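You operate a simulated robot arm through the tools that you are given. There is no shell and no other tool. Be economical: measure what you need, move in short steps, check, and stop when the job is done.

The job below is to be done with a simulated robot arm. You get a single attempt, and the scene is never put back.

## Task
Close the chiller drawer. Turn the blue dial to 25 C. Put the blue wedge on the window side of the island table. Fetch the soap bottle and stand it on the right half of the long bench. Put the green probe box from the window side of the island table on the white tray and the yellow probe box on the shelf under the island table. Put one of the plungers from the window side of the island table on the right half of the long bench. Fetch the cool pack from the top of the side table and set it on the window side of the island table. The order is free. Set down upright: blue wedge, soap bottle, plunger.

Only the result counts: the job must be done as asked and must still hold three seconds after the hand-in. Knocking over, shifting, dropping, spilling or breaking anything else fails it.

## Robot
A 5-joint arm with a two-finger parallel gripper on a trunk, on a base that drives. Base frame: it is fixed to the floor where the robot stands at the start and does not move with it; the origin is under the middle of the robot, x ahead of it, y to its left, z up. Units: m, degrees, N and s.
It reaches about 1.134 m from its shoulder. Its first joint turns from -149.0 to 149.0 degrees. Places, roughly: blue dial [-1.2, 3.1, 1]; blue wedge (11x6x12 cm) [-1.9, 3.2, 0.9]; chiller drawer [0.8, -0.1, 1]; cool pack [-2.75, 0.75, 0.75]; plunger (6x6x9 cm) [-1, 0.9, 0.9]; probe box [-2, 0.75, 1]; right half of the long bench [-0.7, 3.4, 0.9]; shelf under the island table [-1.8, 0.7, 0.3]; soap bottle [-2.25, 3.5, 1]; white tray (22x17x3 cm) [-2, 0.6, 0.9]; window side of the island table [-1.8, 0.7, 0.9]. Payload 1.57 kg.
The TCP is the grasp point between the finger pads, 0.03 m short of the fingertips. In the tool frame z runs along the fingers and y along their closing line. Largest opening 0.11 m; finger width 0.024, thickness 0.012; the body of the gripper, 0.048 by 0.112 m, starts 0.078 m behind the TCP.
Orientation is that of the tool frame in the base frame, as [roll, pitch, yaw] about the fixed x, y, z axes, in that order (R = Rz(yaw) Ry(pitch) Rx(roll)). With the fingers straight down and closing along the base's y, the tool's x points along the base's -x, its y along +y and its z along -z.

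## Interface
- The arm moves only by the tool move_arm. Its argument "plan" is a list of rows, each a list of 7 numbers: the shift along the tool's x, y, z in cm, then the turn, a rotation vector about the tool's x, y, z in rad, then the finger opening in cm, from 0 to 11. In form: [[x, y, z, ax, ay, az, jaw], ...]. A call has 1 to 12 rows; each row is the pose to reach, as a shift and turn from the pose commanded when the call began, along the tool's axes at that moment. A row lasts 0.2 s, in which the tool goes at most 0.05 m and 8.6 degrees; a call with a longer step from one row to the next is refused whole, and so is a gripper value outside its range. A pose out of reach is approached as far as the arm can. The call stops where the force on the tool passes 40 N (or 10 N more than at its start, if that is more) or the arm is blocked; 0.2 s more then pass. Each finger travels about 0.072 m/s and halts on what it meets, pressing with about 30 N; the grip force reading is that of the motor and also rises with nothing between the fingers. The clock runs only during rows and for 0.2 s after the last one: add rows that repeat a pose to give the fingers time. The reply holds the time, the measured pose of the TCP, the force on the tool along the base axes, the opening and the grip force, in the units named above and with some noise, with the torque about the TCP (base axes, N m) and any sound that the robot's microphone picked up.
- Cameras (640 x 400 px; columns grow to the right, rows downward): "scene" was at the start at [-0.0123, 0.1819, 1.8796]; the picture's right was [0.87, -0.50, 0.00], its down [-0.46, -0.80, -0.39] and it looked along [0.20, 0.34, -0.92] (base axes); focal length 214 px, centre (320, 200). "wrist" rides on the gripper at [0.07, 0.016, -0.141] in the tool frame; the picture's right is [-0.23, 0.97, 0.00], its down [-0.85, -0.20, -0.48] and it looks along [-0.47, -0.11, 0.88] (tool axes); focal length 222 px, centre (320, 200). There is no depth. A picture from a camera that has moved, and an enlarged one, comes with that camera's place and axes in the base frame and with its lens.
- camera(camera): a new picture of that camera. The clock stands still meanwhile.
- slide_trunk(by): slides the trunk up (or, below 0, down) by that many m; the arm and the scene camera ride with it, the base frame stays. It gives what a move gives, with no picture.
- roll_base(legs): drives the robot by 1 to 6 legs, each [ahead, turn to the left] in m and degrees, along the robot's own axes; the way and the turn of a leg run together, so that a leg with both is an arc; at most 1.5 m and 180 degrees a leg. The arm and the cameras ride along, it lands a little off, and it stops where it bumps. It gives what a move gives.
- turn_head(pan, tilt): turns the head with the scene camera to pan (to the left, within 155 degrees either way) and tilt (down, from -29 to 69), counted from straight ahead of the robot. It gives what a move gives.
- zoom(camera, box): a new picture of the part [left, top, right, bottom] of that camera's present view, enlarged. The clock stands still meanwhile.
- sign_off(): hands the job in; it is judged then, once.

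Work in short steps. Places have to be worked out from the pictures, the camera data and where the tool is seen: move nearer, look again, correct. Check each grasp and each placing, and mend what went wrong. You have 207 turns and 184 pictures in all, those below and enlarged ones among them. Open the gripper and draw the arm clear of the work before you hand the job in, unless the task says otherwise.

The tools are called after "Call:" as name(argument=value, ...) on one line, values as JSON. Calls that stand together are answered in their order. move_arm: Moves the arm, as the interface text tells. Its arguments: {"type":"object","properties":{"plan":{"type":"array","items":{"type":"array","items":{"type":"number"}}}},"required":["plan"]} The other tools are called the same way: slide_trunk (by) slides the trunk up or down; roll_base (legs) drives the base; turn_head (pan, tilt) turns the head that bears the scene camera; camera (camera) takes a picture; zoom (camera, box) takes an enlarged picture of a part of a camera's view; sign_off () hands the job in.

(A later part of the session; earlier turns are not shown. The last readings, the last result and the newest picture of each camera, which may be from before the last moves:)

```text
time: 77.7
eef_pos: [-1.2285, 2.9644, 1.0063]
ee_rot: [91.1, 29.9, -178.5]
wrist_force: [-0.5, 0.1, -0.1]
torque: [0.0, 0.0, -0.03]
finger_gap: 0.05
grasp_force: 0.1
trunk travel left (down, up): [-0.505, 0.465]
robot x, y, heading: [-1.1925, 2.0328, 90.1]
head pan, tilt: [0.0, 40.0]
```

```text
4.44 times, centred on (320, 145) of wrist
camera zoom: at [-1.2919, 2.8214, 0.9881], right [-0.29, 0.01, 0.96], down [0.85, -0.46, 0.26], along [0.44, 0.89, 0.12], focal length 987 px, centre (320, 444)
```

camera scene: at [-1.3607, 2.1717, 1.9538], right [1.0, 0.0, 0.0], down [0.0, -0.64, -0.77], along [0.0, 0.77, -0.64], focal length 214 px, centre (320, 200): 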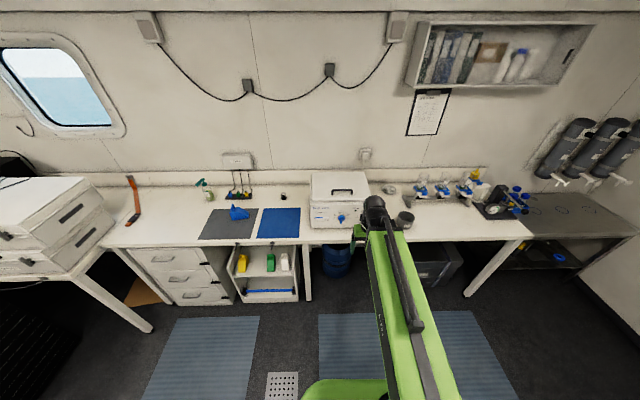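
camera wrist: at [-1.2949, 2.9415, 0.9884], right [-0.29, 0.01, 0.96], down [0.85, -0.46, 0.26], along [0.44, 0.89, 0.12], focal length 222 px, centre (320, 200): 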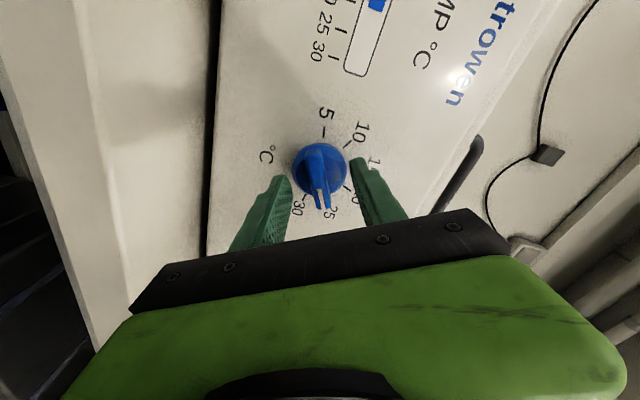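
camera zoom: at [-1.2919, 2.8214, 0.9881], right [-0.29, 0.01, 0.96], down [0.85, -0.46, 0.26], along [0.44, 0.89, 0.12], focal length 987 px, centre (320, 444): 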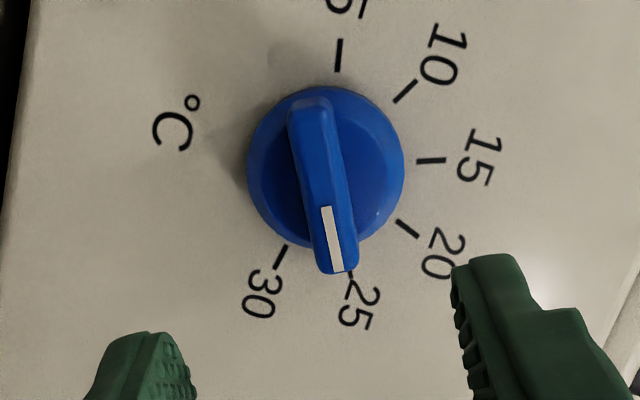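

The pointer sits on the 25 tick. Next I retract, raise the trunk and return the tool to straight down.

Call:
move_arm(plan=[[0, 0, -3, 0, 0, -0.14, 5], [0, 0, -6, 0, 0, -0.28, 6], [0, 0, -9, 0, 0, -0.42, 7], [0, 0, -10, 0, 0, -0.56, 8], [0, 0, -10, 0, 0, -0.7, 9], [0, 0, -10, 0, 0, -0.84, 10], [0, 0, -10, 0, 0, -0.98, 11], [0, 0, -10, 0, 0, -1.05, 11]])

Call:
slide_trunk(by=0.4)

Call:
move_arm(plan=[[0, 0, 0, 0, 0.14, 0, 11], [0, 0, 0, 0, 0.28, 0, 11], [0, 0, 0, 0, 0.42, 0, 11], [0, 0, 0, 0, 0.56, 0, 11], [2, 0, -2, 0, 0.7, 0, 11], [4, 0, -4, 0, 0.84, 0, 11], [6, 0, -6, 0, 0.98, 0, 11], [8, 0, -8, 0, 1.12, 0, 11], [10, 0, -10, 0, 1.26, 0, 11], [12, 0, -12, 0, 1.4, 0, 11], [14, 0, -14, 0, 1.5, 0, 11], [14, 0, -14, 0, 1.57, 0, 11]])

```text
time: 79.5
eef_pos: [-1.2271, 2.8653, 1.0061]
ee_rot: [-171.7, 89.1, -80.7]
wrist_force: [0.1, -0.3, -0.2]
torque: [-0.02, -0.02, 0.03]
finger_gap: 0.11
grasp_force: 0.0
out of reach, approached as far as the arm can: row 3, 4, 5, 6, 7, 8
trunk travel left (down, up): [-0.505, 0.465]
robot x, y, heading: [-1.1928, 2.036, 90.2]
head pan, tilt: [0.0, 40.0]
```

```text
time: 83.3
eef_pos: [-1.2268, 2.8652, 1.406]
ee_rot: [179.7, 89.1, -89.3]
wrist_force: [0.5, -0.2, -0.5]
torque: [0.0, 0.04, 0.01]
finger_gap: 0.1098
grasp_force: 0.1
trunk travel left (down, up): [-0.905, 0.065]
robot x, y, heading: [-1.192, 2.0296, 90.1]
head pan, tilt: [0.0, 40.0]
```

```text
time: 86.0
eef_pos: [-1.2242, 2.72, 1.1714]
ee_rot: [-179.9, -1.0, -89.1]
wrist_force: [-0.7, 0.3, 0.0]
torque: [-0.04, 0.02, 0.01]
finger_gap: 0.1099
grasp_force: 0.0
out of reach, approached as far as the arm can: row 1, 2, 3, 4, 5, 6, 7, 8, 9, 10, 11, 12
trunk travel left (down, up): [-0.905, 0.065]
robot x, y, heading: [-1.1933, 2.0331, 90.2]
head pan, tilt: [0.0, 40.0]
```

Now drive to in front of the soap bottle (x≈-2.2).

Call:
roll_base(legs=[[0, 90], [1.0, 0], [0, -90], [0.35, 0]])

Call:
camera(camera="scene")

Call:
zoom(camera="scene", box=[240, 80, 440, 205])

```text
time: 100.7
eef_pos: [-2.2562, 3.0302, 1.171]
ee_rot: [180.0, -0.9, -86.9]
wrist_force: [-0.4, -0.4, -0.4]
torque: [-0.01, -0.04, -0.01]
finger_gap: 0.1101
grasp_force: 0.0
trunk travel left (down, up): [-0.905, 0.065]
robot x, y, heading: [-2.1785, 2.3454, 93.0]
head pan, tilt: [0.0, 40.0]
```

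```text
146 pictures are left
camera scene: at [-2.3506, 2.3751, 1.8959], right [1.0, 0.05, 0.0], down [0.03, -0.64, -0.77], along [-0.04, 0.76, -0.64], focal length 214 px, centre (320, 200)
```

scene: 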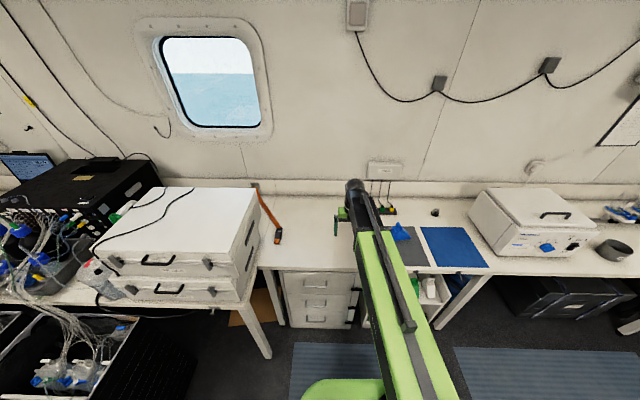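

```text
3.20 times, centred on (340, 142) of scene
camera zoom: at [-2.3506, 2.3751, 1.8959], right [1.0, 0.05, 0.0], down [0.03, -0.64, -0.77], along [-0.04, 0.76, -0.64], focal length 686 px, centre (256, 384)
```

zoom: 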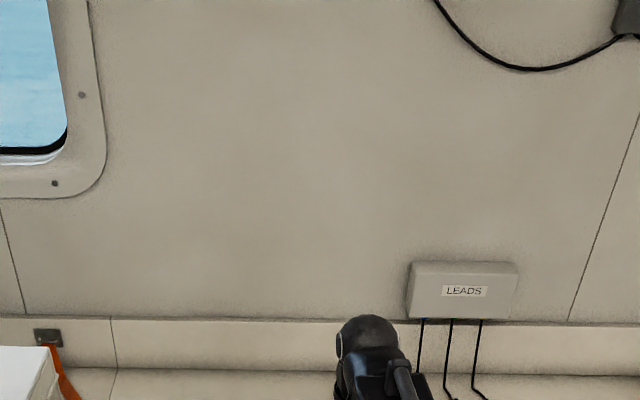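

The arm hides the bottle; use the wrist view.

Call:
camera(camera="wrist")

```text
144 pictures are left
camera wrist: at [-2.267, 2.9609, 1.3147], right [-0.99, 0.17, 0.0], down [0.15, 0.87, 0.46], along [0.08, 0.46, -0.89], focal length 222 px, centre (320, 200)
```

wrist: 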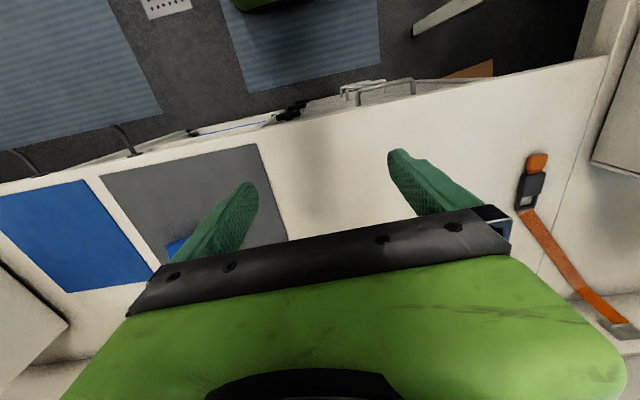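

I swing the arm right 40 cm to uncover the bottle for the scene camera.

Call:
move_arm(plan=[[0.5, -4.9, -1, 0, 0, 0, 11], [1, -9.8, -2, 0, 0, 0, 11], [2, -14.6, -2, 0, 0, 0, 11], [3, -19.4, -2, 0, 0, 0, 11], [4, -24.2, -2, 0, 0, 0, 11], [6, -28.7, -2, 0, 0, 0, 11], [8, -33, -2, 0, 0, 0, 11], [10, -37.4, -2, 0, 0, 0, 11]])

Call:
zoom(camera="scene", box=[240, 130, 440, 255])

```text
refused: row 1 steps farther than a row can; nothing moved
```

```text
3.20 times, centred on (340, 192) of scene
camera zoom: at [-2.3506, 2.3751, 1.8959], right [1.0, 0.05, 0.0], down [0.03, -0.64, -0.77], along [-0.04, 0.76, -0.64], focal length 686 px, centre (256, 224)
```

zoom: 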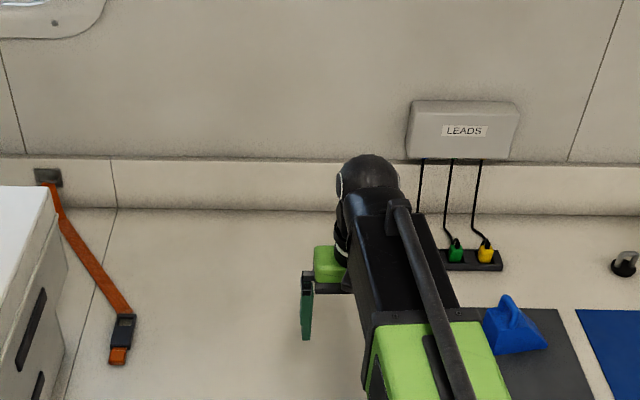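

Retry with smaller steps.

Call:
move_arm(plan=[[0, -4.5, -1, 0, 0, 0, 11], [0.5, -9, -2, 0, 0, 0, 11], [1.5, -13.5, -2, 0, 0, 0, 11], [2.5, -18, -2, 0, 0, 0, 11], [4, -22.3, -2, 0, 0, 0, 11], [6, -26.5, -2, 0, 0, 0, 11], [8, -30.8, -2, 0, 0, 0, 11], [10, -35, -2, 0, 0, 0, 11]])

Call:
zoom(camera="scene", box=[240, 130, 440, 255])

```text
time: 102.5
eef_pos: [-1.9003, 2.9502, 1.1716]
ee_rot: [-179.9, -0.9, -86.7]
wrist_force: [-0.1, 0.0, -0.1]
torque: [0.02, 0.03, 0.02]
finger_gap: 0.1102
grasp_force: 0.2
out of reach, approached as far as the arm can: row 1, 2, 3, 4, 5, 6, 7, 8
trunk travel left (down, up): [-0.905, 0.065]
robot x, y, heading: [-2.1869, 2.3446, 93.2]
head pan, tilt: [0.0, 40.0]
```

```text
3.20 times, centred on (340, 192) of scene
camera zoom: at [-2.3497, 2.3741, 1.8959], right [1.0, 0.05, 0.0], down [0.03, -0.64, -0.77], along [-0.04, 0.77, -0.64], focal length 686 px, centre (256, 224)
```

zoom: 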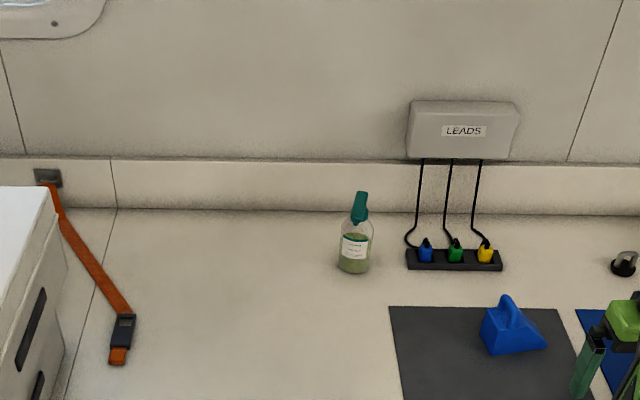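

Soap bottle is at about [-2.20,3.465], height ~0.18. I'll bring the arm back in front of it with a 45° tilt, then lower the trunk.

Call:
move_arm(plan=[[0, 4.5, 0, 0, -0.1, 0, 11], [0, 9, 0, 0, -0.2, 0, 11], [0, 13, 0, 0, -0.32, 0, 11], [0, 17, 0, 0, -0.44, 0, 11], [0, 21, 0, 0, -0.56, 0, 11], [0, 25, 0, 0, -0.68, 0, 11], [0, 29, 0, 0, -0.78, 0, 11], [0, 30, 0, 0, -0.78, 0, 11]])

Call:
slide_trunk(by=-0.25)

Call:
roll_base(legs=[[0.15, -3]])

Call:
camera(camera="wrist")

Call:
camera(camera="scene")

```text
time: 104.3
eef_pos: [-2.1936, 3.0822, 1.2377]
ee_rot: [179.9, 43.8, -86.8]
wrist_force: [1.1, -0.1, 0.6]
torque: [-0.03, 0.02, 0.01]
finger_gap: 0.1099
grasp_force: 0.0
out of reach, approached as far as the arm can: row 2, 3, 4, 5, 6, 7, 8
trunk travel left (down, up): [-0.905, 0.065]
robot x, y, heading: [-2.1808, 2.3473, 93.2]
head pan, tilt: [0.0, 40.0]
```

```text
time: 106.9
eef_pos: [-2.193, 3.0816, 0.9869]
ee_rot: [180.0, 43.7, -86.8]
wrist_force: [-0.2, -0.3, -1.4]
torque: [-0.04, 0.01, -0.01]
finger_gap: 0.1099
grasp_force: 0.2
trunk travel left (down, up): [-0.655, 0.315]
robot x, y, heading: [-2.1824, 2.3423, 92.8]
head pan, tilt: [0.0, 40.0]
```

```text
time: 108.2
eef_pos: [-2.1581, 3.2308, 0.9871]
ee_rot: [-179.9, 43.6, -89.9]
wrist_force: [-0.8, 0.3, 0.2]
torque: [-0.02, 0.02, -0.02]
finger_gap: 0.1099
grasp_force: 0.0
trunk travel left (down, up): [-0.655, 0.315]
robot x, y, heading: [-2.1901, 2.492, 90.3]
head pan, tilt: [0.0, 40.0]
```

```text
141 pictures are left
camera wrist: at [-2.1722, 3.0838, 1.0416], right [-0.97, 0.16, 0.16], down [0.2, 0.29, 0.94], along [0.1, 0.94, -0.31], focal length 222 px, centre (320, 200)
```

wrist: 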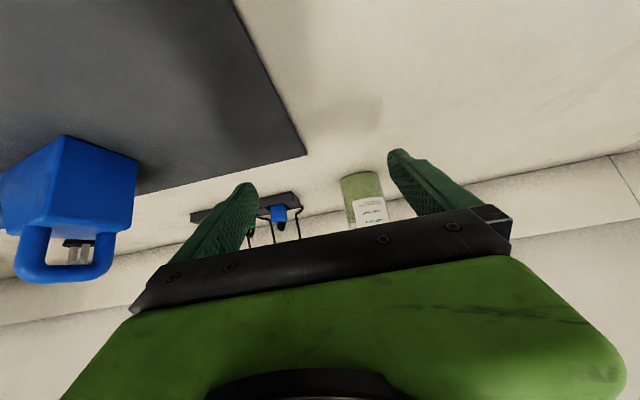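

```text
140 pictures are left
camera scene: at [-2.3542, 2.5342, 1.6457], right [1.0, 0.01, 0.0], down [0.0, -0.64, -0.77], along [0.0, 0.77, -0.64], focal length 214 px, centre (320, 200)
```

scene: 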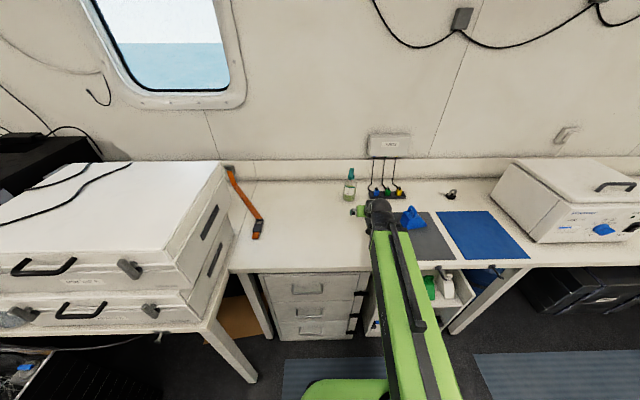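

Bottle centre ≈(-2.205,3.455). I shift sideways, then advance with the fingers straddling it at z≈0.965.

Call:
move_arm(plan=[[0, 4.4, 0, 0, 0, 0, 11], [-2.5, 4.7, 2.8, 0, 0, 0, 11], [-5, 4.7, 5.6, 0, 0, 0, 11], [-7.5, 4.7, 8.4, 0, 0, 0, 11], [-10, 4.7, 11.4, 0, 0, 0, 11], [-12.3, 4.7, 14.4, 0, 0, 0, 11]])

Call:
camera(camera="wrist")

Call:
zoom(camera="scene", box=[290, 130, 450, 230])

```text
time: 109.6
eef_pos: [-2.2067, 3.4224, 0.9875]
ee_rot: [180.0, 43.6, -89.7]
wrist_force: [0.1, -0.1, -0.6]
torque: [0.03, -0.03, -0.03]
finger_gap: 0.1099
grasp_force: 0.0
out of reach, approached as far as the arm can: row 3, 4, 5, 6
trunk travel left (down, up): [-0.655, 0.315]
robot x, y, heading: [-2.1856, 2.4945, 90.2]
head pan, tilt: [0.0, 40.0]
```

```text
139 pictures are left
camera wrist: at [-2.2217, 3.2731, 1.042], right [-0.97, 0.16, 0.16], down [0.2, 0.29, 0.94], along [0.1, 0.94, -0.32], focal length 222 px, centre (320, 200)
```

wrist: 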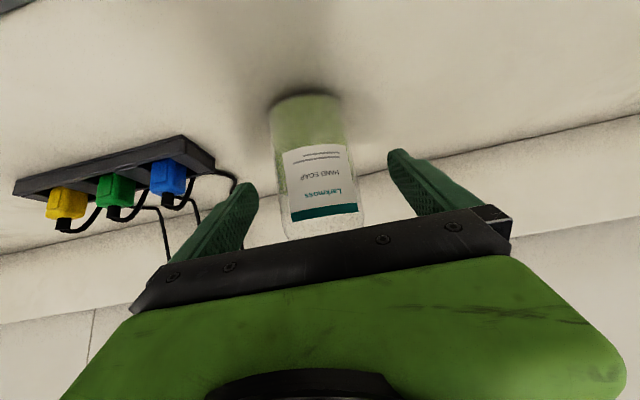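

```text
4.00 times, centred on (370, 180) of scene
camera zoom: at [-2.354, 2.5329, 1.6458], right [1.0, 0.01, 0.0], down [0.0, -0.64, -0.77], along [0.0, 0.77, -0.64], focal length 858 px, centre (120, 280)
```

zoom: 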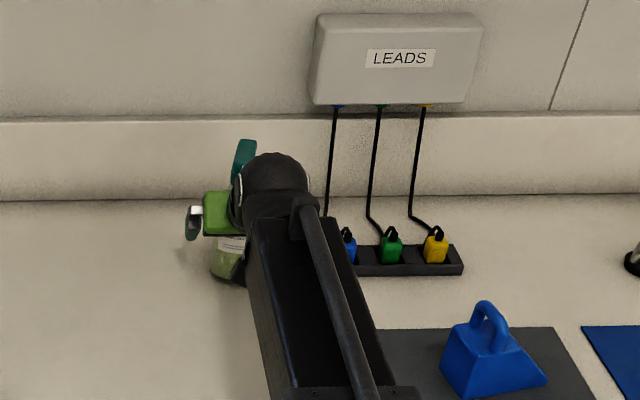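

Bottle is centred between the fingers; 3 cm more forward and 2 cm lower, then close.

Call:
slide_trunk(by=-0.02)

Call:
move_arm(plan=[[-1, 0, 1, 0, 0, 0, 11], [-2.3, 0, 2.2, 0, 0, 0, 11], [-2.3, 0, 2.2, 0, 0, 0, 9], [-2.3, 0, 2.2, 0, 0, 0, 7], [-2.3, 0, 2.2, 0, 0, 0, 5], [-2.3, 0, 2.2, 0, 0, 0, 5], [-2.3, 0, 2.2, 0, 0, 0, 5]])

Call:
camera(camera="wrist")

```text
time: 110.3
eef_pos: [-2.2073, 3.4209, 0.968]
ee_rot: [179.9, 43.7, -89.8]
wrist_force: [-0.3, -1.1, -0.8]
torque: [0.02, 0.01, 0.02]
finger_gap: 0.1099
grasp_force: 0.0
trunk travel left (down, up): [-0.635, 0.335]
robot x, y, heading: [-2.1841, 2.4954, 90.2]
head pan, tilt: [0.0, 40.0]
```

```text
time: 111.9
eef_pos: [-2.208, 3.4529, 0.9684]
ee_rot: [180.0, 43.5, -89.9]
wrist_force: [0.4, 0.2, -0.8]
torque: [0.08, -0.01, 0.0]
finger_gap: 0.066
grasp_force: 29.7
trunk travel left (down, up): [-0.635, 0.335]
robot x, y, heading: [-2.1869, 2.4903, 90.3]
head pan, tilt: [0.0, 40.0]
```

```text
137 pictures are left
camera wrist: at [-2.2221, 3.3049, 1.0222], right [-0.97, 0.16, 0.16], down [0.2, 0.29, 0.94], along [0.1, 0.94, -0.31], focal length 222 px, centre (320, 200)
```

wrist: 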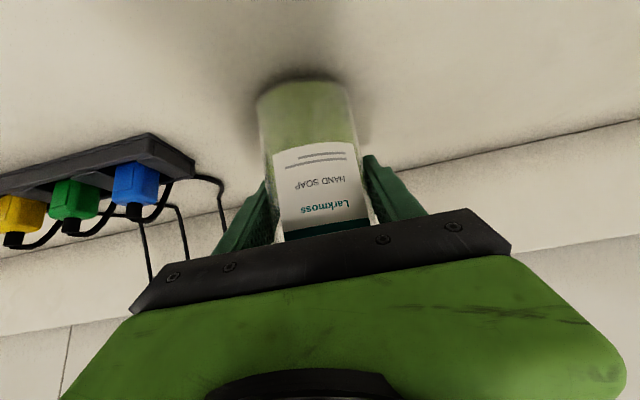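

Soap bottle gripped (6.6 cm). I lift with the trunk, back off, and drive to in front of the right half of the bench.

Call:
slide_trunk(by=0.25)

Call:
roll_base(legs=[[-0.45, 0], [0, -90], [1.0, 0], [0.65, 0], [0, 90]])

Call:
camera(camera="scene")

```text
time: 114.5
eef_pos: [-2.2068, 3.4535, 1.2174]
ee_rot: [-180.0, 43.5, -89.8]
wrist_force: [-0.2, -0.1, -4.0]
torque: [0.03, -0.04, -0.03]
finger_gap: 0.0659
grasp_force: 30.0
trunk travel left (down, up): [-0.885, 0.085]
robot x, y, heading: [-2.1873, 2.4945, 90.3]
head pan, tilt: [0.0, 40.0]
```

```text
time: 132.8
eef_pos: [-0.5159, 2.9739, 1.2189]
ee_rot: [179.7, 43.7, -92.0]
wrist_force: [1.3, 0.4, -3.7]
torque: [0.04, 0.07, 0.05]
finger_gap: 0.0656
grasp_force: 30.1
trunk travel left (down, up): [-0.885, 0.085]
robot x, y, heading: [-0.5553, 2.0159, 87.8]
head pan, tilt: [0.0, 40.0]
```

```text
136 pictures are left
camera scene: at [-0.716, 2.0601, 1.8762], right [1.0, -0.04, 0.0], down [-0.03, -0.64, -0.77], along [0.03, 0.77, -0.64], focal length 214 px, centre (320, 200)
```

scene: 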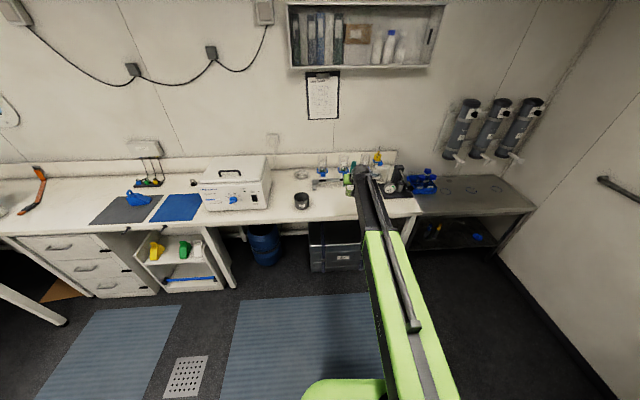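

Zoom on the target area behind the gripper to choose a free spot.

Call:
zoom(camera="scene", box=[260, 145, 430, 245])

Call:
camera(camera="wrist")

```text
3.76 times, centred on (345, 195) of scene
camera zoom: at [-0.716, 2.0601, 1.8762], right [1.0, -0.04, 0.0], down [-0.03, -0.64, -0.77], along [0.03, 0.77, -0.64], focal length 807 px, centre (226, 219)
```

zoom: 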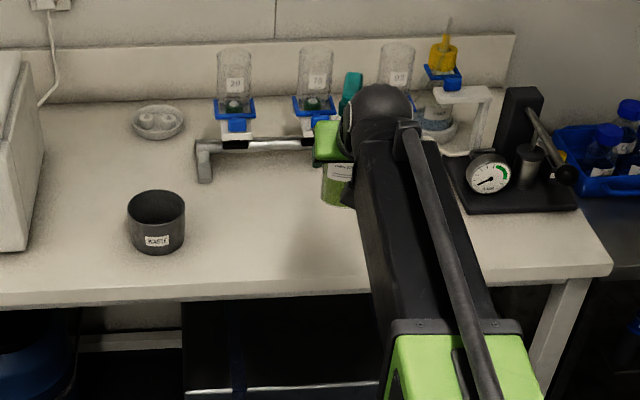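

```text
134 pictures are left
camera wrist: at [-0.5365, 2.8259, 1.2731], right [-0.97, 0.2, 0.16], down [0.21, 0.28, 0.94], along [0.14, 0.94, -0.31], focal length 222 px, centre (320, 200)
```

wrist: 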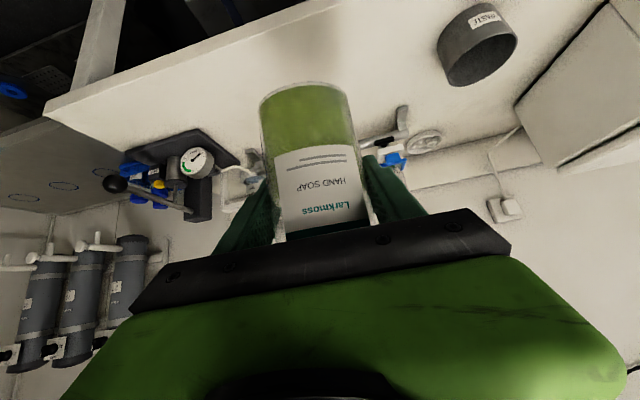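

The spot at about [-0.51,3.22] is free. I drive ahead 0.24 and lower the trunk by the lifted amount.

Call:
roll_base(legs=[[0.24, 0]])

Call:
slide_trunk(by=-0.247)

Call:
zoom(camera="scene", box=[260, 130, 430, 230])

Call:
camera(camera="wrist")

```text
time: 134.6
eef_pos: [-0.5106, 3.2172, 1.2162]
ee_rot: [-179.9, 43.5, -91.8]
wrist_force: [0.2, 0.9, -3.7]
torque: [0.02, -0.02, 0.01]
finger_gap: 0.0655
grasp_force: 29.8
trunk travel left (down, up): [-0.885, 0.085]
robot x, y, heading: [-0.5461, 2.2589, 87.8]
head pan, tilt: [0.0, 40.0]
```

```text
time: 137.2
eef_pos: [-0.5109, 3.2176, 0.9702]
ee_rot: [180.0, 43.7, -91.7]
wrist_force: [0.6, -0.6, -2.3]
torque: [0.0, 0.02, 0.01]
finger_gap: 0.0659
grasp_force: 29.8
trunk travel left (down, up): [-0.638, 0.332]
robot x, y, heading: [-0.5494, 2.2576, 88.0]
head pan, tilt: [0.0, 40.0]
```

```text
3.76 times, centred on (345, 180) of scene
camera zoom: at [-0.7109, 2.3043, 1.6288], right [1.0, -0.04, 0.0], down [-0.02, -0.64, -0.77], along [0.03, 0.77, -0.64], focal length 807 px, centre (226, 275)
```

zoom: 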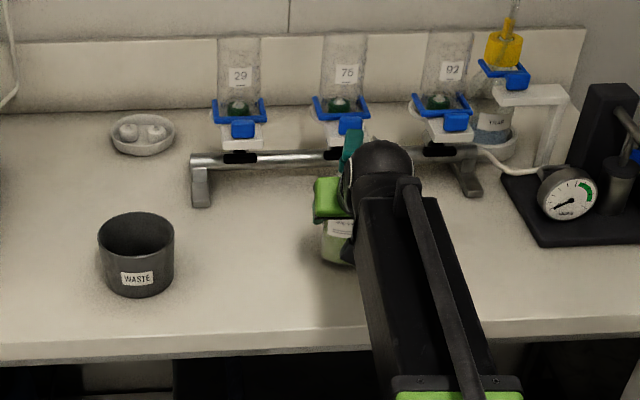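

```text
132 pictures are left
camera wrist: at [-0.5304, 3.0694, 1.0251], right [-0.97, 0.2, 0.16], down [0.21, 0.28, 0.94], along [0.14, 0.94, -0.31], focal length 222 px, centre (320, 200)
```

wrist: 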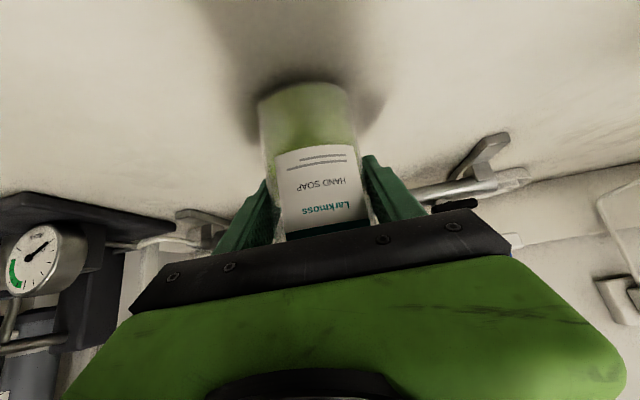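

Near contact (weight reading dropped). Lower 2 mm more, then open and withdraw backwards.

Call:
slide_trunk(by=-0.002)

Call:
move_arm(plan=[[0, 0, 0, 0, 0, 0, 8], [0, 0, 0, 0, 0, 0, 11], [0, 0, 0, 0, 0, 0, 11], [0, 0, 0, 0, 0, 0, 11]])

Call:
roll_base(legs=[[-0.3, 0]])

Call:
zoom(camera="scene", box=[260, 100, 430, 200])

Call:
camera(camera="wrist")

```text
time: 137.7
eef_pos: [-0.5113, 3.2173, 0.9694]
ee_rot: [-180.0, 43.6, -91.8]
wrist_force: [0.8, 0.6, -4.0]
torque: [0.02, 0.02, -0.01]
finger_gap: 0.0656
grasp_force: 30.3
trunk travel left (down, up): [-0.636, 0.334]
robot x, y, heading: [-0.5466, 2.2535, 88.0]
head pan, tilt: [0.0, 40.0]
```

```text
time: 138.7
eef_pos: [-0.5115, 3.2166, 0.9678]
ee_rot: [180.0, 43.5, -91.8]
wrist_force: [0.0, -0.6, -1.2]
torque: [0.08, 0.02, 0.01]
finger_gap: 0.1097
grasp_force: 0.1
trunk travel left (down, up): [-0.636, 0.334]
robot x, y, heading: [-0.5469, 2.2575, 87.7]
head pan, tilt: [0.0, 40.0]
```

```text
time: 140.8
eef_pos: [-0.5223, 2.9063, 0.9686]
ee_rot: [180.0, 43.6, -91.8]
wrist_force: [0.4, 0.1, -2.7]
torque: [0.17, -0.01, -0.02]
finger_gap: 0.11
grasp_force: 0.0
trunk travel left (down, up): [-0.636, 0.334]
robot x, y, heading: [-0.5538, 1.9447, 88.0]
head pan, tilt: [0.0, 40.0]
```

```text
3.76 times, centred on (345, 150) of scene
camera zoom: at [-0.7223, 1.9929, 1.6268], right [1.0, -0.04, 0.0], down [-0.02, -0.64, -0.77], along [0.03, 0.77, -0.64], focal length 807 px, centre (226, 388)
```

zoom: 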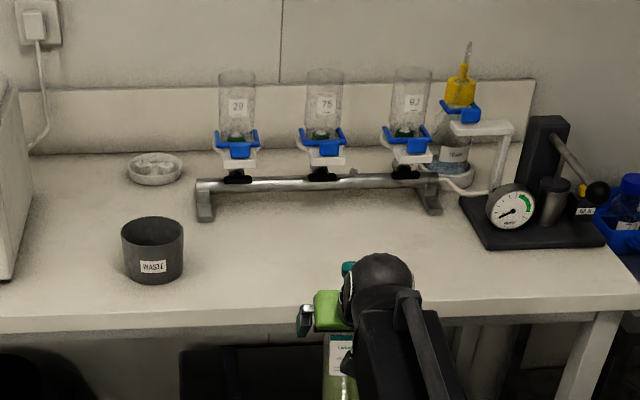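

```text
130 pictures are left
camera wrist: at [-0.5419, 2.7583, 1.0233], right [-0.97, 0.2, 0.16], down [0.21, 0.28, 0.94], along [0.14, 0.94, -0.31], focal length 222 px, centre (320, 200)
```

wrist: 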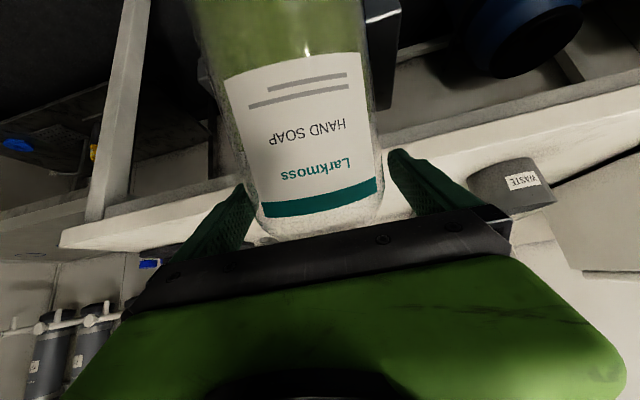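

The bottle was dragged along—its pump is hooked on the gripper. I close the fingers at once to secure it.

Call:
move_arm(plan=[[0, 0, 0, 0, 0, 0, 9], [0, 0, 0, 0, 0, 0, 7], [0, 0, 0, 0, 0, 0, 5], [0, 0, 0, 0, 0, 0, 5]])

Call:
camera(camera="wrist")

Call:
camera(camera="scene")

```text
time: 141.8
eef_pos: [-0.5215, 2.9061, 0.9683]
ee_rot: [179.9, 43.6, -91.8]
wrist_force: [0.2, -0.8, 0.3]
torque: [0.15, 0.01, 0.01]
finger_gap: 0.0652
grasp_force: 30.4
trunk travel left (down, up): [-0.636, 0.334]
robot x, y, heading: [-0.5546, 1.9447, 88.0]
head pan, tilt: [0.0, 40.0]
```

```text
129 pictures are left
camera wrist: at [-0.5419, 2.7586, 1.023], right [-0.97, 0.2, 0.16], down [0.21, 0.28, 0.94], along [0.14, 0.94, -0.31], focal length 222 px, centre (320, 200)
```

wrist: 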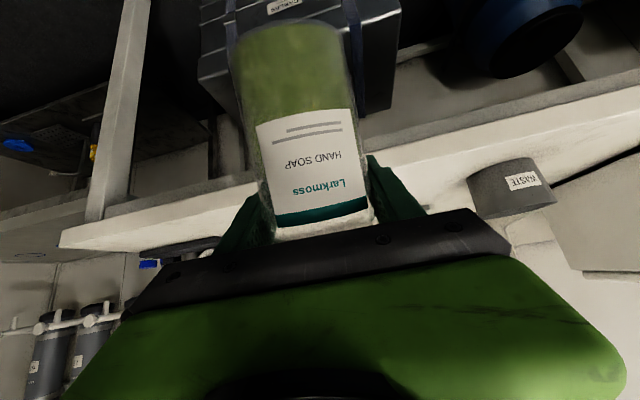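

```text
128 pictures are left
camera scene: at [-0.7223, 1.9935, 1.6268], right [1.0, -0.04, 0.0], down [-0.02, -0.64, -0.77], along [0.03, 0.77, -0.64], focal length 214 px, centre (320, 200)
```

scene: 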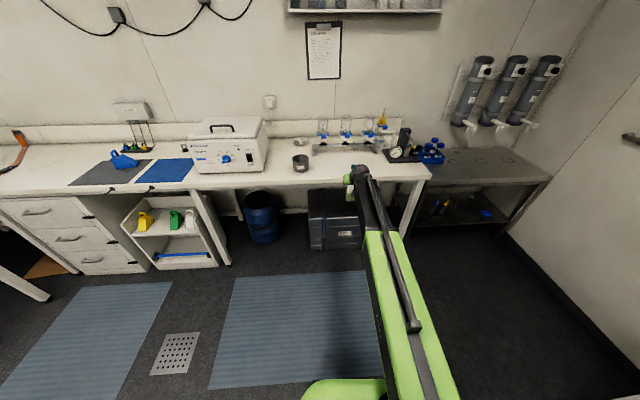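

Secured again. I zoom in to see how the pump head sits relative to the gripper.

Call:
zoom(camera="scene", box=[325, 150, 389, 190])

```text
10.00 times, centred on (357, 170) of scene
camera zoom: at [-0.7223, 1.9935, 1.6268], right [1.0, -0.04, 0.0], down [-0.02, -0.64, -0.77], along [0.03, 0.77, -0.64], focal length 2145 px, centre (-50, 500)
```

zoom: 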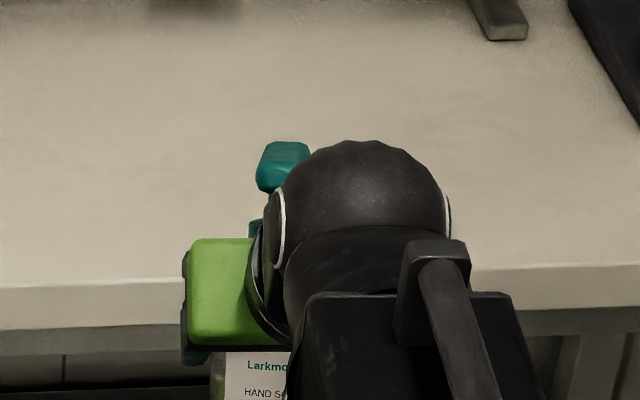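

The wrist hides the nozzle. I swing the arm about 23° right so the head sees it from the side.

Call:
move_arm(plan=[[0.09, -4.8, -0.08, 0.0345, 0, 0.0362, 5], [0.35, -9.58, -0.33, 0.069, 0, 0.0724, 5], [0.78, -14.35, -0.75, 0.1035, 0, 0.1086, 5], [1.38, -19.07, -1.32, 0.138, 0, 0.145, 5], [2.16, -23.75, -2.06, 0.1725, 0, 0.181, 5], [3.1, -28.37, -2.96, 0.207, 0, 0.217, 5], [4.2, -32.92, -4.0, 0.2415, 0, 0.253, 5], [5.5, -37.38, -5.2, 0.276, 0, 0.29, 5]])

Call:
turn_head(pan=-28, tilt=40)

Call:
zoom(camera="scene", box=[256, 125, 384, 205])

```text
time: 143.6
eef_pos: [-0.15, 2.8154, 0.9687]
ee_rot: [-179.9, 43.8, -114.8]
wrist_force: [0.0, 0.8, -0.5]
torque: [0.09, -0.05, -0.01]
finger_gap: 0.0651
grasp_force: 29.8
trunk travel left (down, up): [-0.636, 0.334]
robot x, y, heading: [-0.5535, 1.949, 88.0]
head pan, tilt: [0.0, 40.0]
```

```text
time: 144.5
eef_pos: [-0.1514, 2.8156, 0.9679]
ee_rot: [-179.9, 43.7, -114.8]
wrist_force: [-0.5, -0.6, 0.5]
torque: [0.1, 0.0, -0.02]
finger_gap: 0.0652
grasp_force: 29.9
trunk travel left (down, up): [-0.636, 0.334]
robot x, y, heading: [-0.5533, 1.9475, 88.1]
head pan, tilt: [-28.0, 40.0]
```

```text
5.00 times, centred on (320, 165) of scene
camera zoom: at [-0.6826, 1.9821, 1.6268], right [0.87, -0.5, 0.0], down [-0.32, -0.56, -0.77], along [0.38, 0.66, -0.64], focal length 1072 px, centre (320, 375)
```

zoom: 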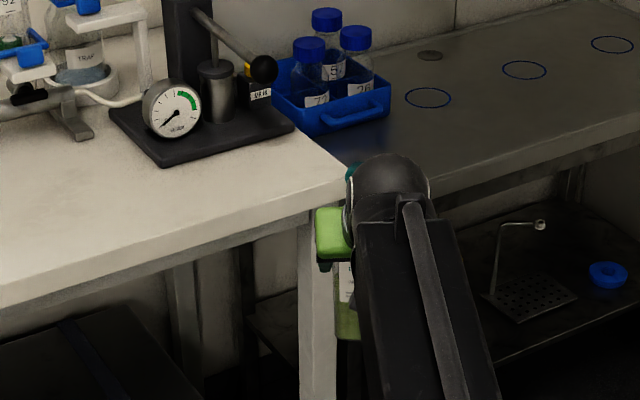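

I can't see it directly, but the wrist view suggests the bottle sits ~2.7 cm nearer the palm and leans ~8°. I swing back, raise, and look again before placing near the bench edge.

Call:
move_arm(plan=[[0.09, 4.8, -0.08, -0.0345, 0, -0.0362, 5], [0.35, 9.58, -0.33, -0.069, 0, -0.0724, 5], [0.78, 14.35, -0.75, -0.1035, 0, -0.1086, 5], [1.38, 19.07, -1.32, -0.138, 0, -0.145, 5], [2.16, 23.75, -2.06, -0.1725, 0, -0.181, 5], [3.1, 28.37, -2.96, -0.207, 0, -0.217, 5], [4.2, 32.92, -4.0, -0.2415, 0, -0.253, 5], [5.5, 37.38, -5.2, -0.276, 0, -0.29, 5]])

Call:
slide_trunk(by=0.12)

Call:
zoom(camera="wrist", box=[210, 0, 430, 240])

```text
time: 146.3
eef_pos: [-0.5226, 2.9075, 0.9673]
ee_rot: [180.0, 43.6, -91.8]
wrist_force: [-0.2, 0.1, -0.8]
torque: [0.12, -0.02, -0.01]
finger_gap: 0.0655
grasp_force: 30.1
trunk travel left (down, up): [-0.636, 0.334]
robot x, y, heading: [-0.5574, 1.9491, 87.8]
head pan, tilt: [-28.0, 40.0]
```

```text
time: 147.8
eef_pos: [-0.5213, 2.908, 1.0879]
ee_rot: [-179.9, 43.6, -91.7]
wrist_force: [-0.2, -0.4, -2.3]
torque: [0.07, -0.03, -0.02]
finger_gap: 0.0653
grasp_force: 30.1
trunk travel left (down, up): [-0.756, 0.214]
robot x, y, heading: [-0.5565, 1.9483, 87.9]
head pan, tilt: [-28.0, 40.0]
```

```text
1.67 times, centred on (320, 120) of wrist
camera zoom: at [-0.5414, 2.7598, 1.1429], right [-0.97, 0.2, 0.16], down [0.21, 0.28, 0.94], along [0.14, 0.94, -0.32], focal length 370 px, centre (320, 333)
```

zoom: 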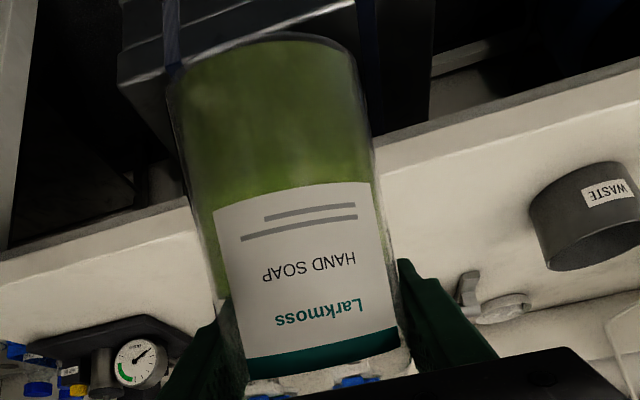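

I tip the tool 8° up to right the bottle, drive over the bench, and view.

Call:
move_arm(plan=[[0, 0, 0, 0, -0.07, 0, 5], [0, 0, 0, 0, -0.14, 0, 5]])

Call:
roll_base(legs=[[0.31, 0]])

Call:
turn_head(pan=-8, tilt=40)

Call:
zoom(camera="scene", box=[256, 125, 384, 205])

Call:
camera(camera="wrist")

```text
time: 148.4
eef_pos: [-0.5235, 2.9082, 1.1128]
ee_rot: [-180.0, 51.6, -91.9]
wrist_force: [-0.1, 0.1, -3.5]
torque: [0.09, 0.0, 0.01]
finger_gap: 0.0652
grasp_force: 29.3
out of reach, approached as far as the arm can: row 1, 2
trunk travel left (down, up): [-0.756, 0.214]
robot x, y, heading: [-0.5595, 1.9481, 87.8]
head pan, tilt: [-28.0, 40.0]
```

```text
time: 150.5
eef_pos: [-0.5059, 3.2132, 1.111]
ee_rot: [179.9, 51.4, -92.2]
wrist_force: [0.4, 0.6, -2.5]
torque: [0.13, -0.03, 0.01]
finger_gap: 0.0655
grasp_force: 29.9
trunk travel left (down, up): [-0.756, 0.214]
robot x, y, heading: [-0.546, 2.2516, 87.5]
head pan, tilt: [-28.0, 40.0]
```

```text
time: 151.3
eef_pos: [-0.5067, 3.2132, 1.1123]
ee_rot: [-179.9, 51.4, -92.0]
wrist_force: [-0.4, 0.2, -1.9]
torque: [0.08, 0.04, -0.01]
finger_gap: 0.0656
grasp_force: 29.7
trunk travel left (down, up): [-0.756, 0.214]
robot x, y, heading: [-0.5485, 2.2531, 87.8]
head pan, tilt: [-8.0, 40.0]
```

```text
5.00 times, centred on (320, 165) of scene
camera zoom: at [-0.6989, 2.299, 1.7468], right [0.98, -0.18, 0.0], down [-0.11, -0.63, -0.77], along [0.14, 0.75, -0.64], focal length 1072 px, centre (320, 375)
```

zoom: 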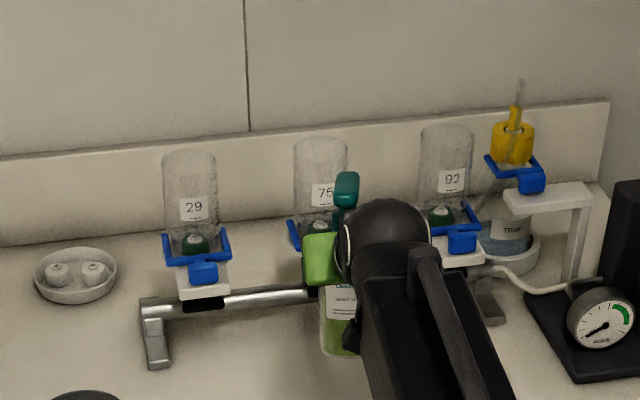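

```text
123 pictures are left
camera wrist: at [-0.527, 3.0601, 1.1463], right [-0.97, 0.18, 0.18], down [0.2, 0.15, 0.97], along [0.14, 0.97, -0.18], focal length 222 px, centre (320, 200)
```

wrist: 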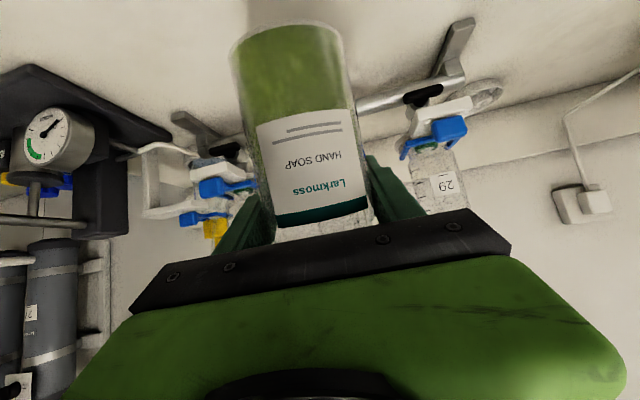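

Bottle bottom is ~1.02, so ~0.12 to go. Lower 0.105 and then small steps watching the force.

Call:
slide_trunk(by=-0.105)

Call:
camera(camera="wrist")

Call:
slide_trunk(by=-0.006)

Call:
slide_trunk(by=-0.004)

```text
time: 152.7
eef_pos: [-0.5075, 3.2135, 1.0077]
ee_rot: [179.9, 51.3, -92.1]
wrist_force: [-0.2, 0.6, -3.2]
torque: [0.12, -0.01, 0.0]
finger_gap: 0.0652
grasp_force: 29.9
trunk travel left (down, up): [-0.651, 0.319]
robot x, y, heading: [-0.5461, 2.2536, 87.6]
head pan, tilt: [-8.0, 40.0]
```

```text
122 pictures are left
camera wrist: at [-0.527, 3.06, 1.0414], right [-0.97, 0.18, 0.18], down [0.2, 0.15, 0.97], along [0.14, 0.97, -0.18], focal length 222 px, centre (320, 200)
```

wrist: 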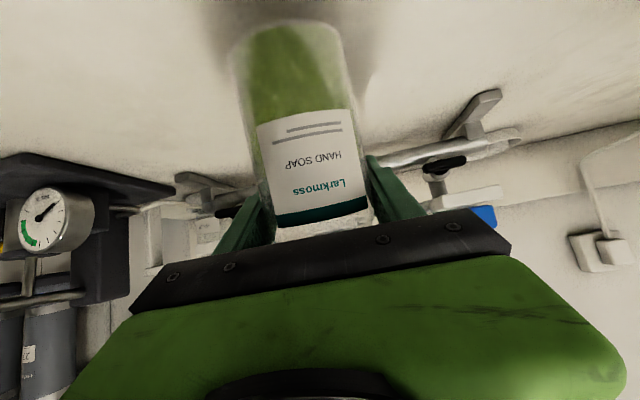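

```text
time: 153.2
eef_pos: [-0.5066, 3.2146, 1.001]
ee_rot: [179.9, 51.4, -92.1]
wrist_force: [-0.1, -0.3, -2.8]
torque: [0.11, 0.0, -0.01]
finger_gap: 0.0653
grasp_force: 29.6
trunk travel left (down, up): [-0.645, 0.325]
robot x, y, heading: [-0.5443, 2.255, 87.6]
head pan, tilt: [-8.0, 40.0]
```

```text
time: 153.8
eef_pos: [-0.5058, 3.2133, 0.9968]
ee_rot: [180.0, 51.4, -92.0]
wrist_force: [0.5, 0.3, -3.3]
torque: [0.11, -0.02, -0.01]
finger_gap: 0.0654
grasp_force: 30.3
trunk travel left (down, up): [-0.641, 0.329]
robot x, y, heading: [-0.5461, 2.255, 87.8]
head pan, tilt: [-8.0, 40.0]
```

No contact yet; continue in 5 mm steps.

Call:
slide_trunk(by=-0.005)

Call:
slide_trunk(by=-0.005)

Call:
slide_trunk(by=-0.004)

Call:
camera(camera="wrist")

```text
time: 154.3
eef_pos: [-0.5071, 3.2138, 0.9934]
ee_rot: [-180.0, 51.4, -92.1]
wrist_force: [0.2, 0.5, -3.1]
torque: [0.1, -0.01, -0.01]
finger_gap: 0.065
grasp_force: 30.2
trunk travel left (down, up): [-0.636, 0.334]
robot x, y, heading: [-0.5468, 2.2549, 87.7]
head pan, tilt: [-8.0, 40.0]
```

```text
time: 154.8
eef_pos: [-0.5061, 3.2148, 0.9873]
ee_rot: [-180.0, 51.4, -92.0]
wrist_force: [0.4, -0.3, -3.6]
torque: [0.09, 0.0, 0.04]
finger_gap: 0.0653
grasp_force: 30.0
trunk travel left (down, up): [-0.631, 0.339]
robot x, y, heading: [-0.5444, 2.2537, 87.6]
head pan, tilt: [-8.0, 40.0]
```

```text
time: 155.4
eef_pos: [-0.5066, 3.2127, 0.9842]
ee_rot: [179.9, 51.4, -92.1]
wrist_force: [-0.2, 1.3, 2.0]
torque: [0.06, 0.01, 0.02]
finger_gap: 0.0652
grasp_force: 30.1
trunk travel left (down, up): [-0.627, 0.343]
robot x, y, heading: [-0.5469, 2.2536, 87.8]
head pan, tilt: [-8.0, 40.0]
```

```text
121 pictures are left
camera wrist: at [-0.527, 3.0598, 1.0177], right [-0.97, 0.18, 0.18], down [0.2, 0.15, 0.97], along [0.14, 0.97, -0.18], focal length 222 px, centre (320, 200)
```

wrist: 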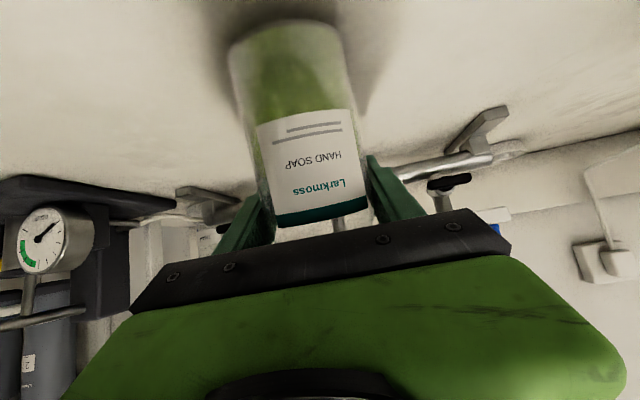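

Contact felt. I open the fingers, then lower the gripper 2.5 cm to unhook the nozzle, and look.

Call:
move_arm(plan=[[0, 0, 0, 0, 0, 0, 7], [0, 0, 0, 0, 0, 0, 8], [0, 0, 0, 0, 0, 0, 10], [0, 0, 0, 0, 0, 0, 11], [0, 0, 0, 0, 0, 0, 11]])

Call:
camera(camera="wrist")

Call:
slide_trunk(by=-0.025)

Call:
camera(camera="wrist")

```text
time: 156.6
eef_pos: [-0.5071, 3.214, 0.9836]
ee_rot: [-180.0, 51.5, -92.0]
wrist_force: [0.1, -0.5, -0.6]
torque: [0.02, -0.02, 0.05]
finger_gap: 0.1102
grasp_force: 0.0
trunk travel left (down, up): [-0.627, 0.343]
robot x, y, heading: [-0.546, 2.2544, 87.8]
head pan, tilt: [-8.0, 40.0]
```

```text
120 pictures are left
camera wrist: at [-0.527, 3.0598, 1.0175], right [-0.97, 0.18, 0.18], down [0.2, 0.15, 0.97], along [0.14, 0.97, -0.18], focal length 222 px, centre (320, 200)
```

wrist: 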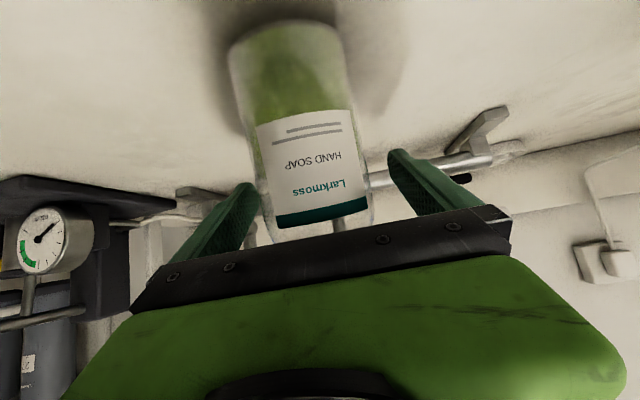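

```text
time: 157.3
eef_pos: [-0.5073, 3.2131, 0.9581]
ee_rot: [-180.0, 51.5, -92.1]
wrist_force: [0.3, -0.8, -0.2]
torque: [0.06, -0.01, -0.01]
finger_gap: 0.11
grasp_force: 0.1
trunk travel left (down, up): [-0.602, 0.368]
robot x, y, heading: [-0.5482, 2.2536, 87.9]
head pan, tilt: [-8.0, 40.0]
```

```text
119 pictures are left
camera wrist: at [-0.527, 3.0597, 0.9925], right [-0.97, 0.18, 0.18], down [0.2, 0.15, 0.97], along [0.14, 0.97, -0.18], focal length 222 px, centre (320, 200)
```

wrist: 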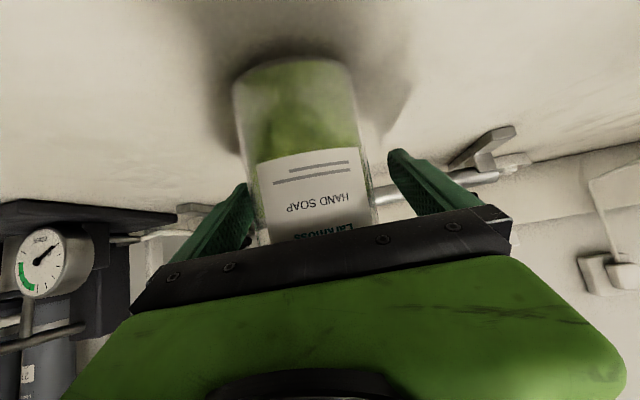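

Bottle stands on its own. I'll bring the tool toward level in small turns with trunk lowering, so the gripper's top drops away from the nozzle.

Call:
move_arm(plan=[[0, 0, 0, 0, -0.06, 0, 11], [0, 0, 0, 0, -0.12, 0, 11]])

Call:
slide_trunk(by=-0.022)

Call:
move_arm(plan=[[0, 0, 0, 0, -0.06, 0, 11], [0, 0, 0, 0, -0.12, 0, 11]])

Call:
slide_trunk(by=-0.025)

Call:
camera(camera="wrist")

Call:
zoom(camera="scene", box=[256, 105, 384, 185])

```text
time: 157.9
eef_pos: [-0.5067, 3.2134, 0.9812]
ee_rot: [-180.0, 58.2, -92.1]
wrist_force: [0.2, 0.4, -1.4]
torque: [0.1, -0.01, 0.01]
finger_gap: 0.1098
grasp_force: 0.0
out of reach, approached as far as the arm can: row 1, 2
trunk travel left (down, up): [-0.602, 0.368]
robot x, y, heading: [-0.5445, 2.256, 87.5]
head pan, tilt: [-8.0, 40.0]
```

```text
time: 158.6
eef_pos: [-0.5067, 3.2136, 0.9607]
ee_rot: [180.0, 58.3, -92.0]
wrist_force: [0.0, 0.3, 0.3]
torque: [0.01, 0.03, -0.01]
finger_gap: 0.1098
grasp_force: 0.0
trunk travel left (down, up): [-0.58, 0.39]
robot x, y, heading: [-0.5454, 2.2522, 87.5]
head pan, tilt: [-8.0, 40.0]
```

```text
time: 159.2
eef_pos: [-0.507, 3.2138, 0.9847]
ee_rot: [-180.0, 65.1, -92.2]
wrist_force: [-0.7, -0.6, 0.6]
torque: [0.03, -0.02, 0.0]
finger_gap: 0.1103
grasp_force: 0.1
out of reach, approached as far as the arm can: row 1, 2
trunk travel left (down, up): [-0.58, 0.39]
robot x, y, heading: [-0.5427, 2.2542, 87.8]
head pan, tilt: [-8.0, 40.0]
```

```text
time: 159.9
eef_pos: [-0.5053, 3.213, 0.9592]
ee_rot: [180.0, 65.0, -92.0]
wrist_force: [0.2, -0.6, 0.0]
torque: [0.01, 0.01, -0.01]
finger_gap: 0.1099
grasp_force: 0.1
trunk travel left (down, up): [-0.555, 0.415]
robot x, y, heading: [-0.5447, 2.2514, 88.0]
head pan, tilt: [-8.0, 40.0]
```

```text
118 pictures are left
camera wrist: at [-0.527, 3.057, 0.9563], right [-0.97, 0.13, 0.21], down [0.2, -0.08, 0.98], along [0.14, 0.99, 0.05], focal length 222 px, centre (320, 200)
```

wrist: 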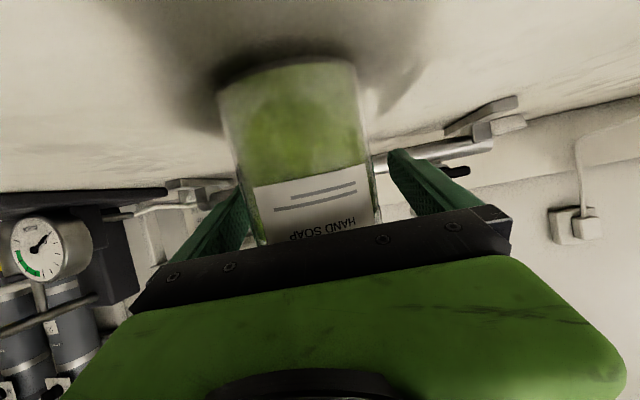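

```text
5.00 times, centred on (320, 145) of scene
camera zoom: at [-0.699, 2.2985, 1.5457], right [0.98, -0.18, 0.0], down [-0.11, -0.63, -0.77], along [0.14, 0.75, -0.64], focal length 1072 px, centre (320, 475)
```

zoom: 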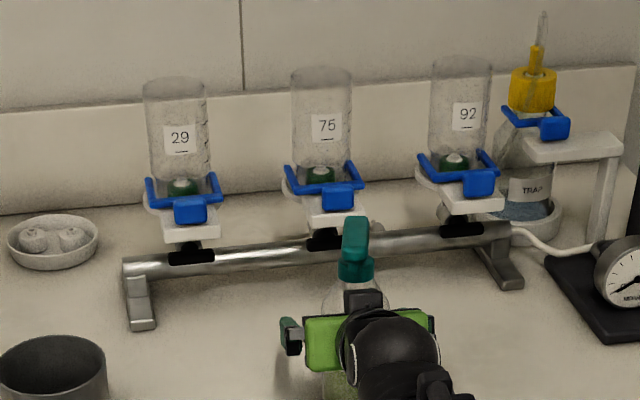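

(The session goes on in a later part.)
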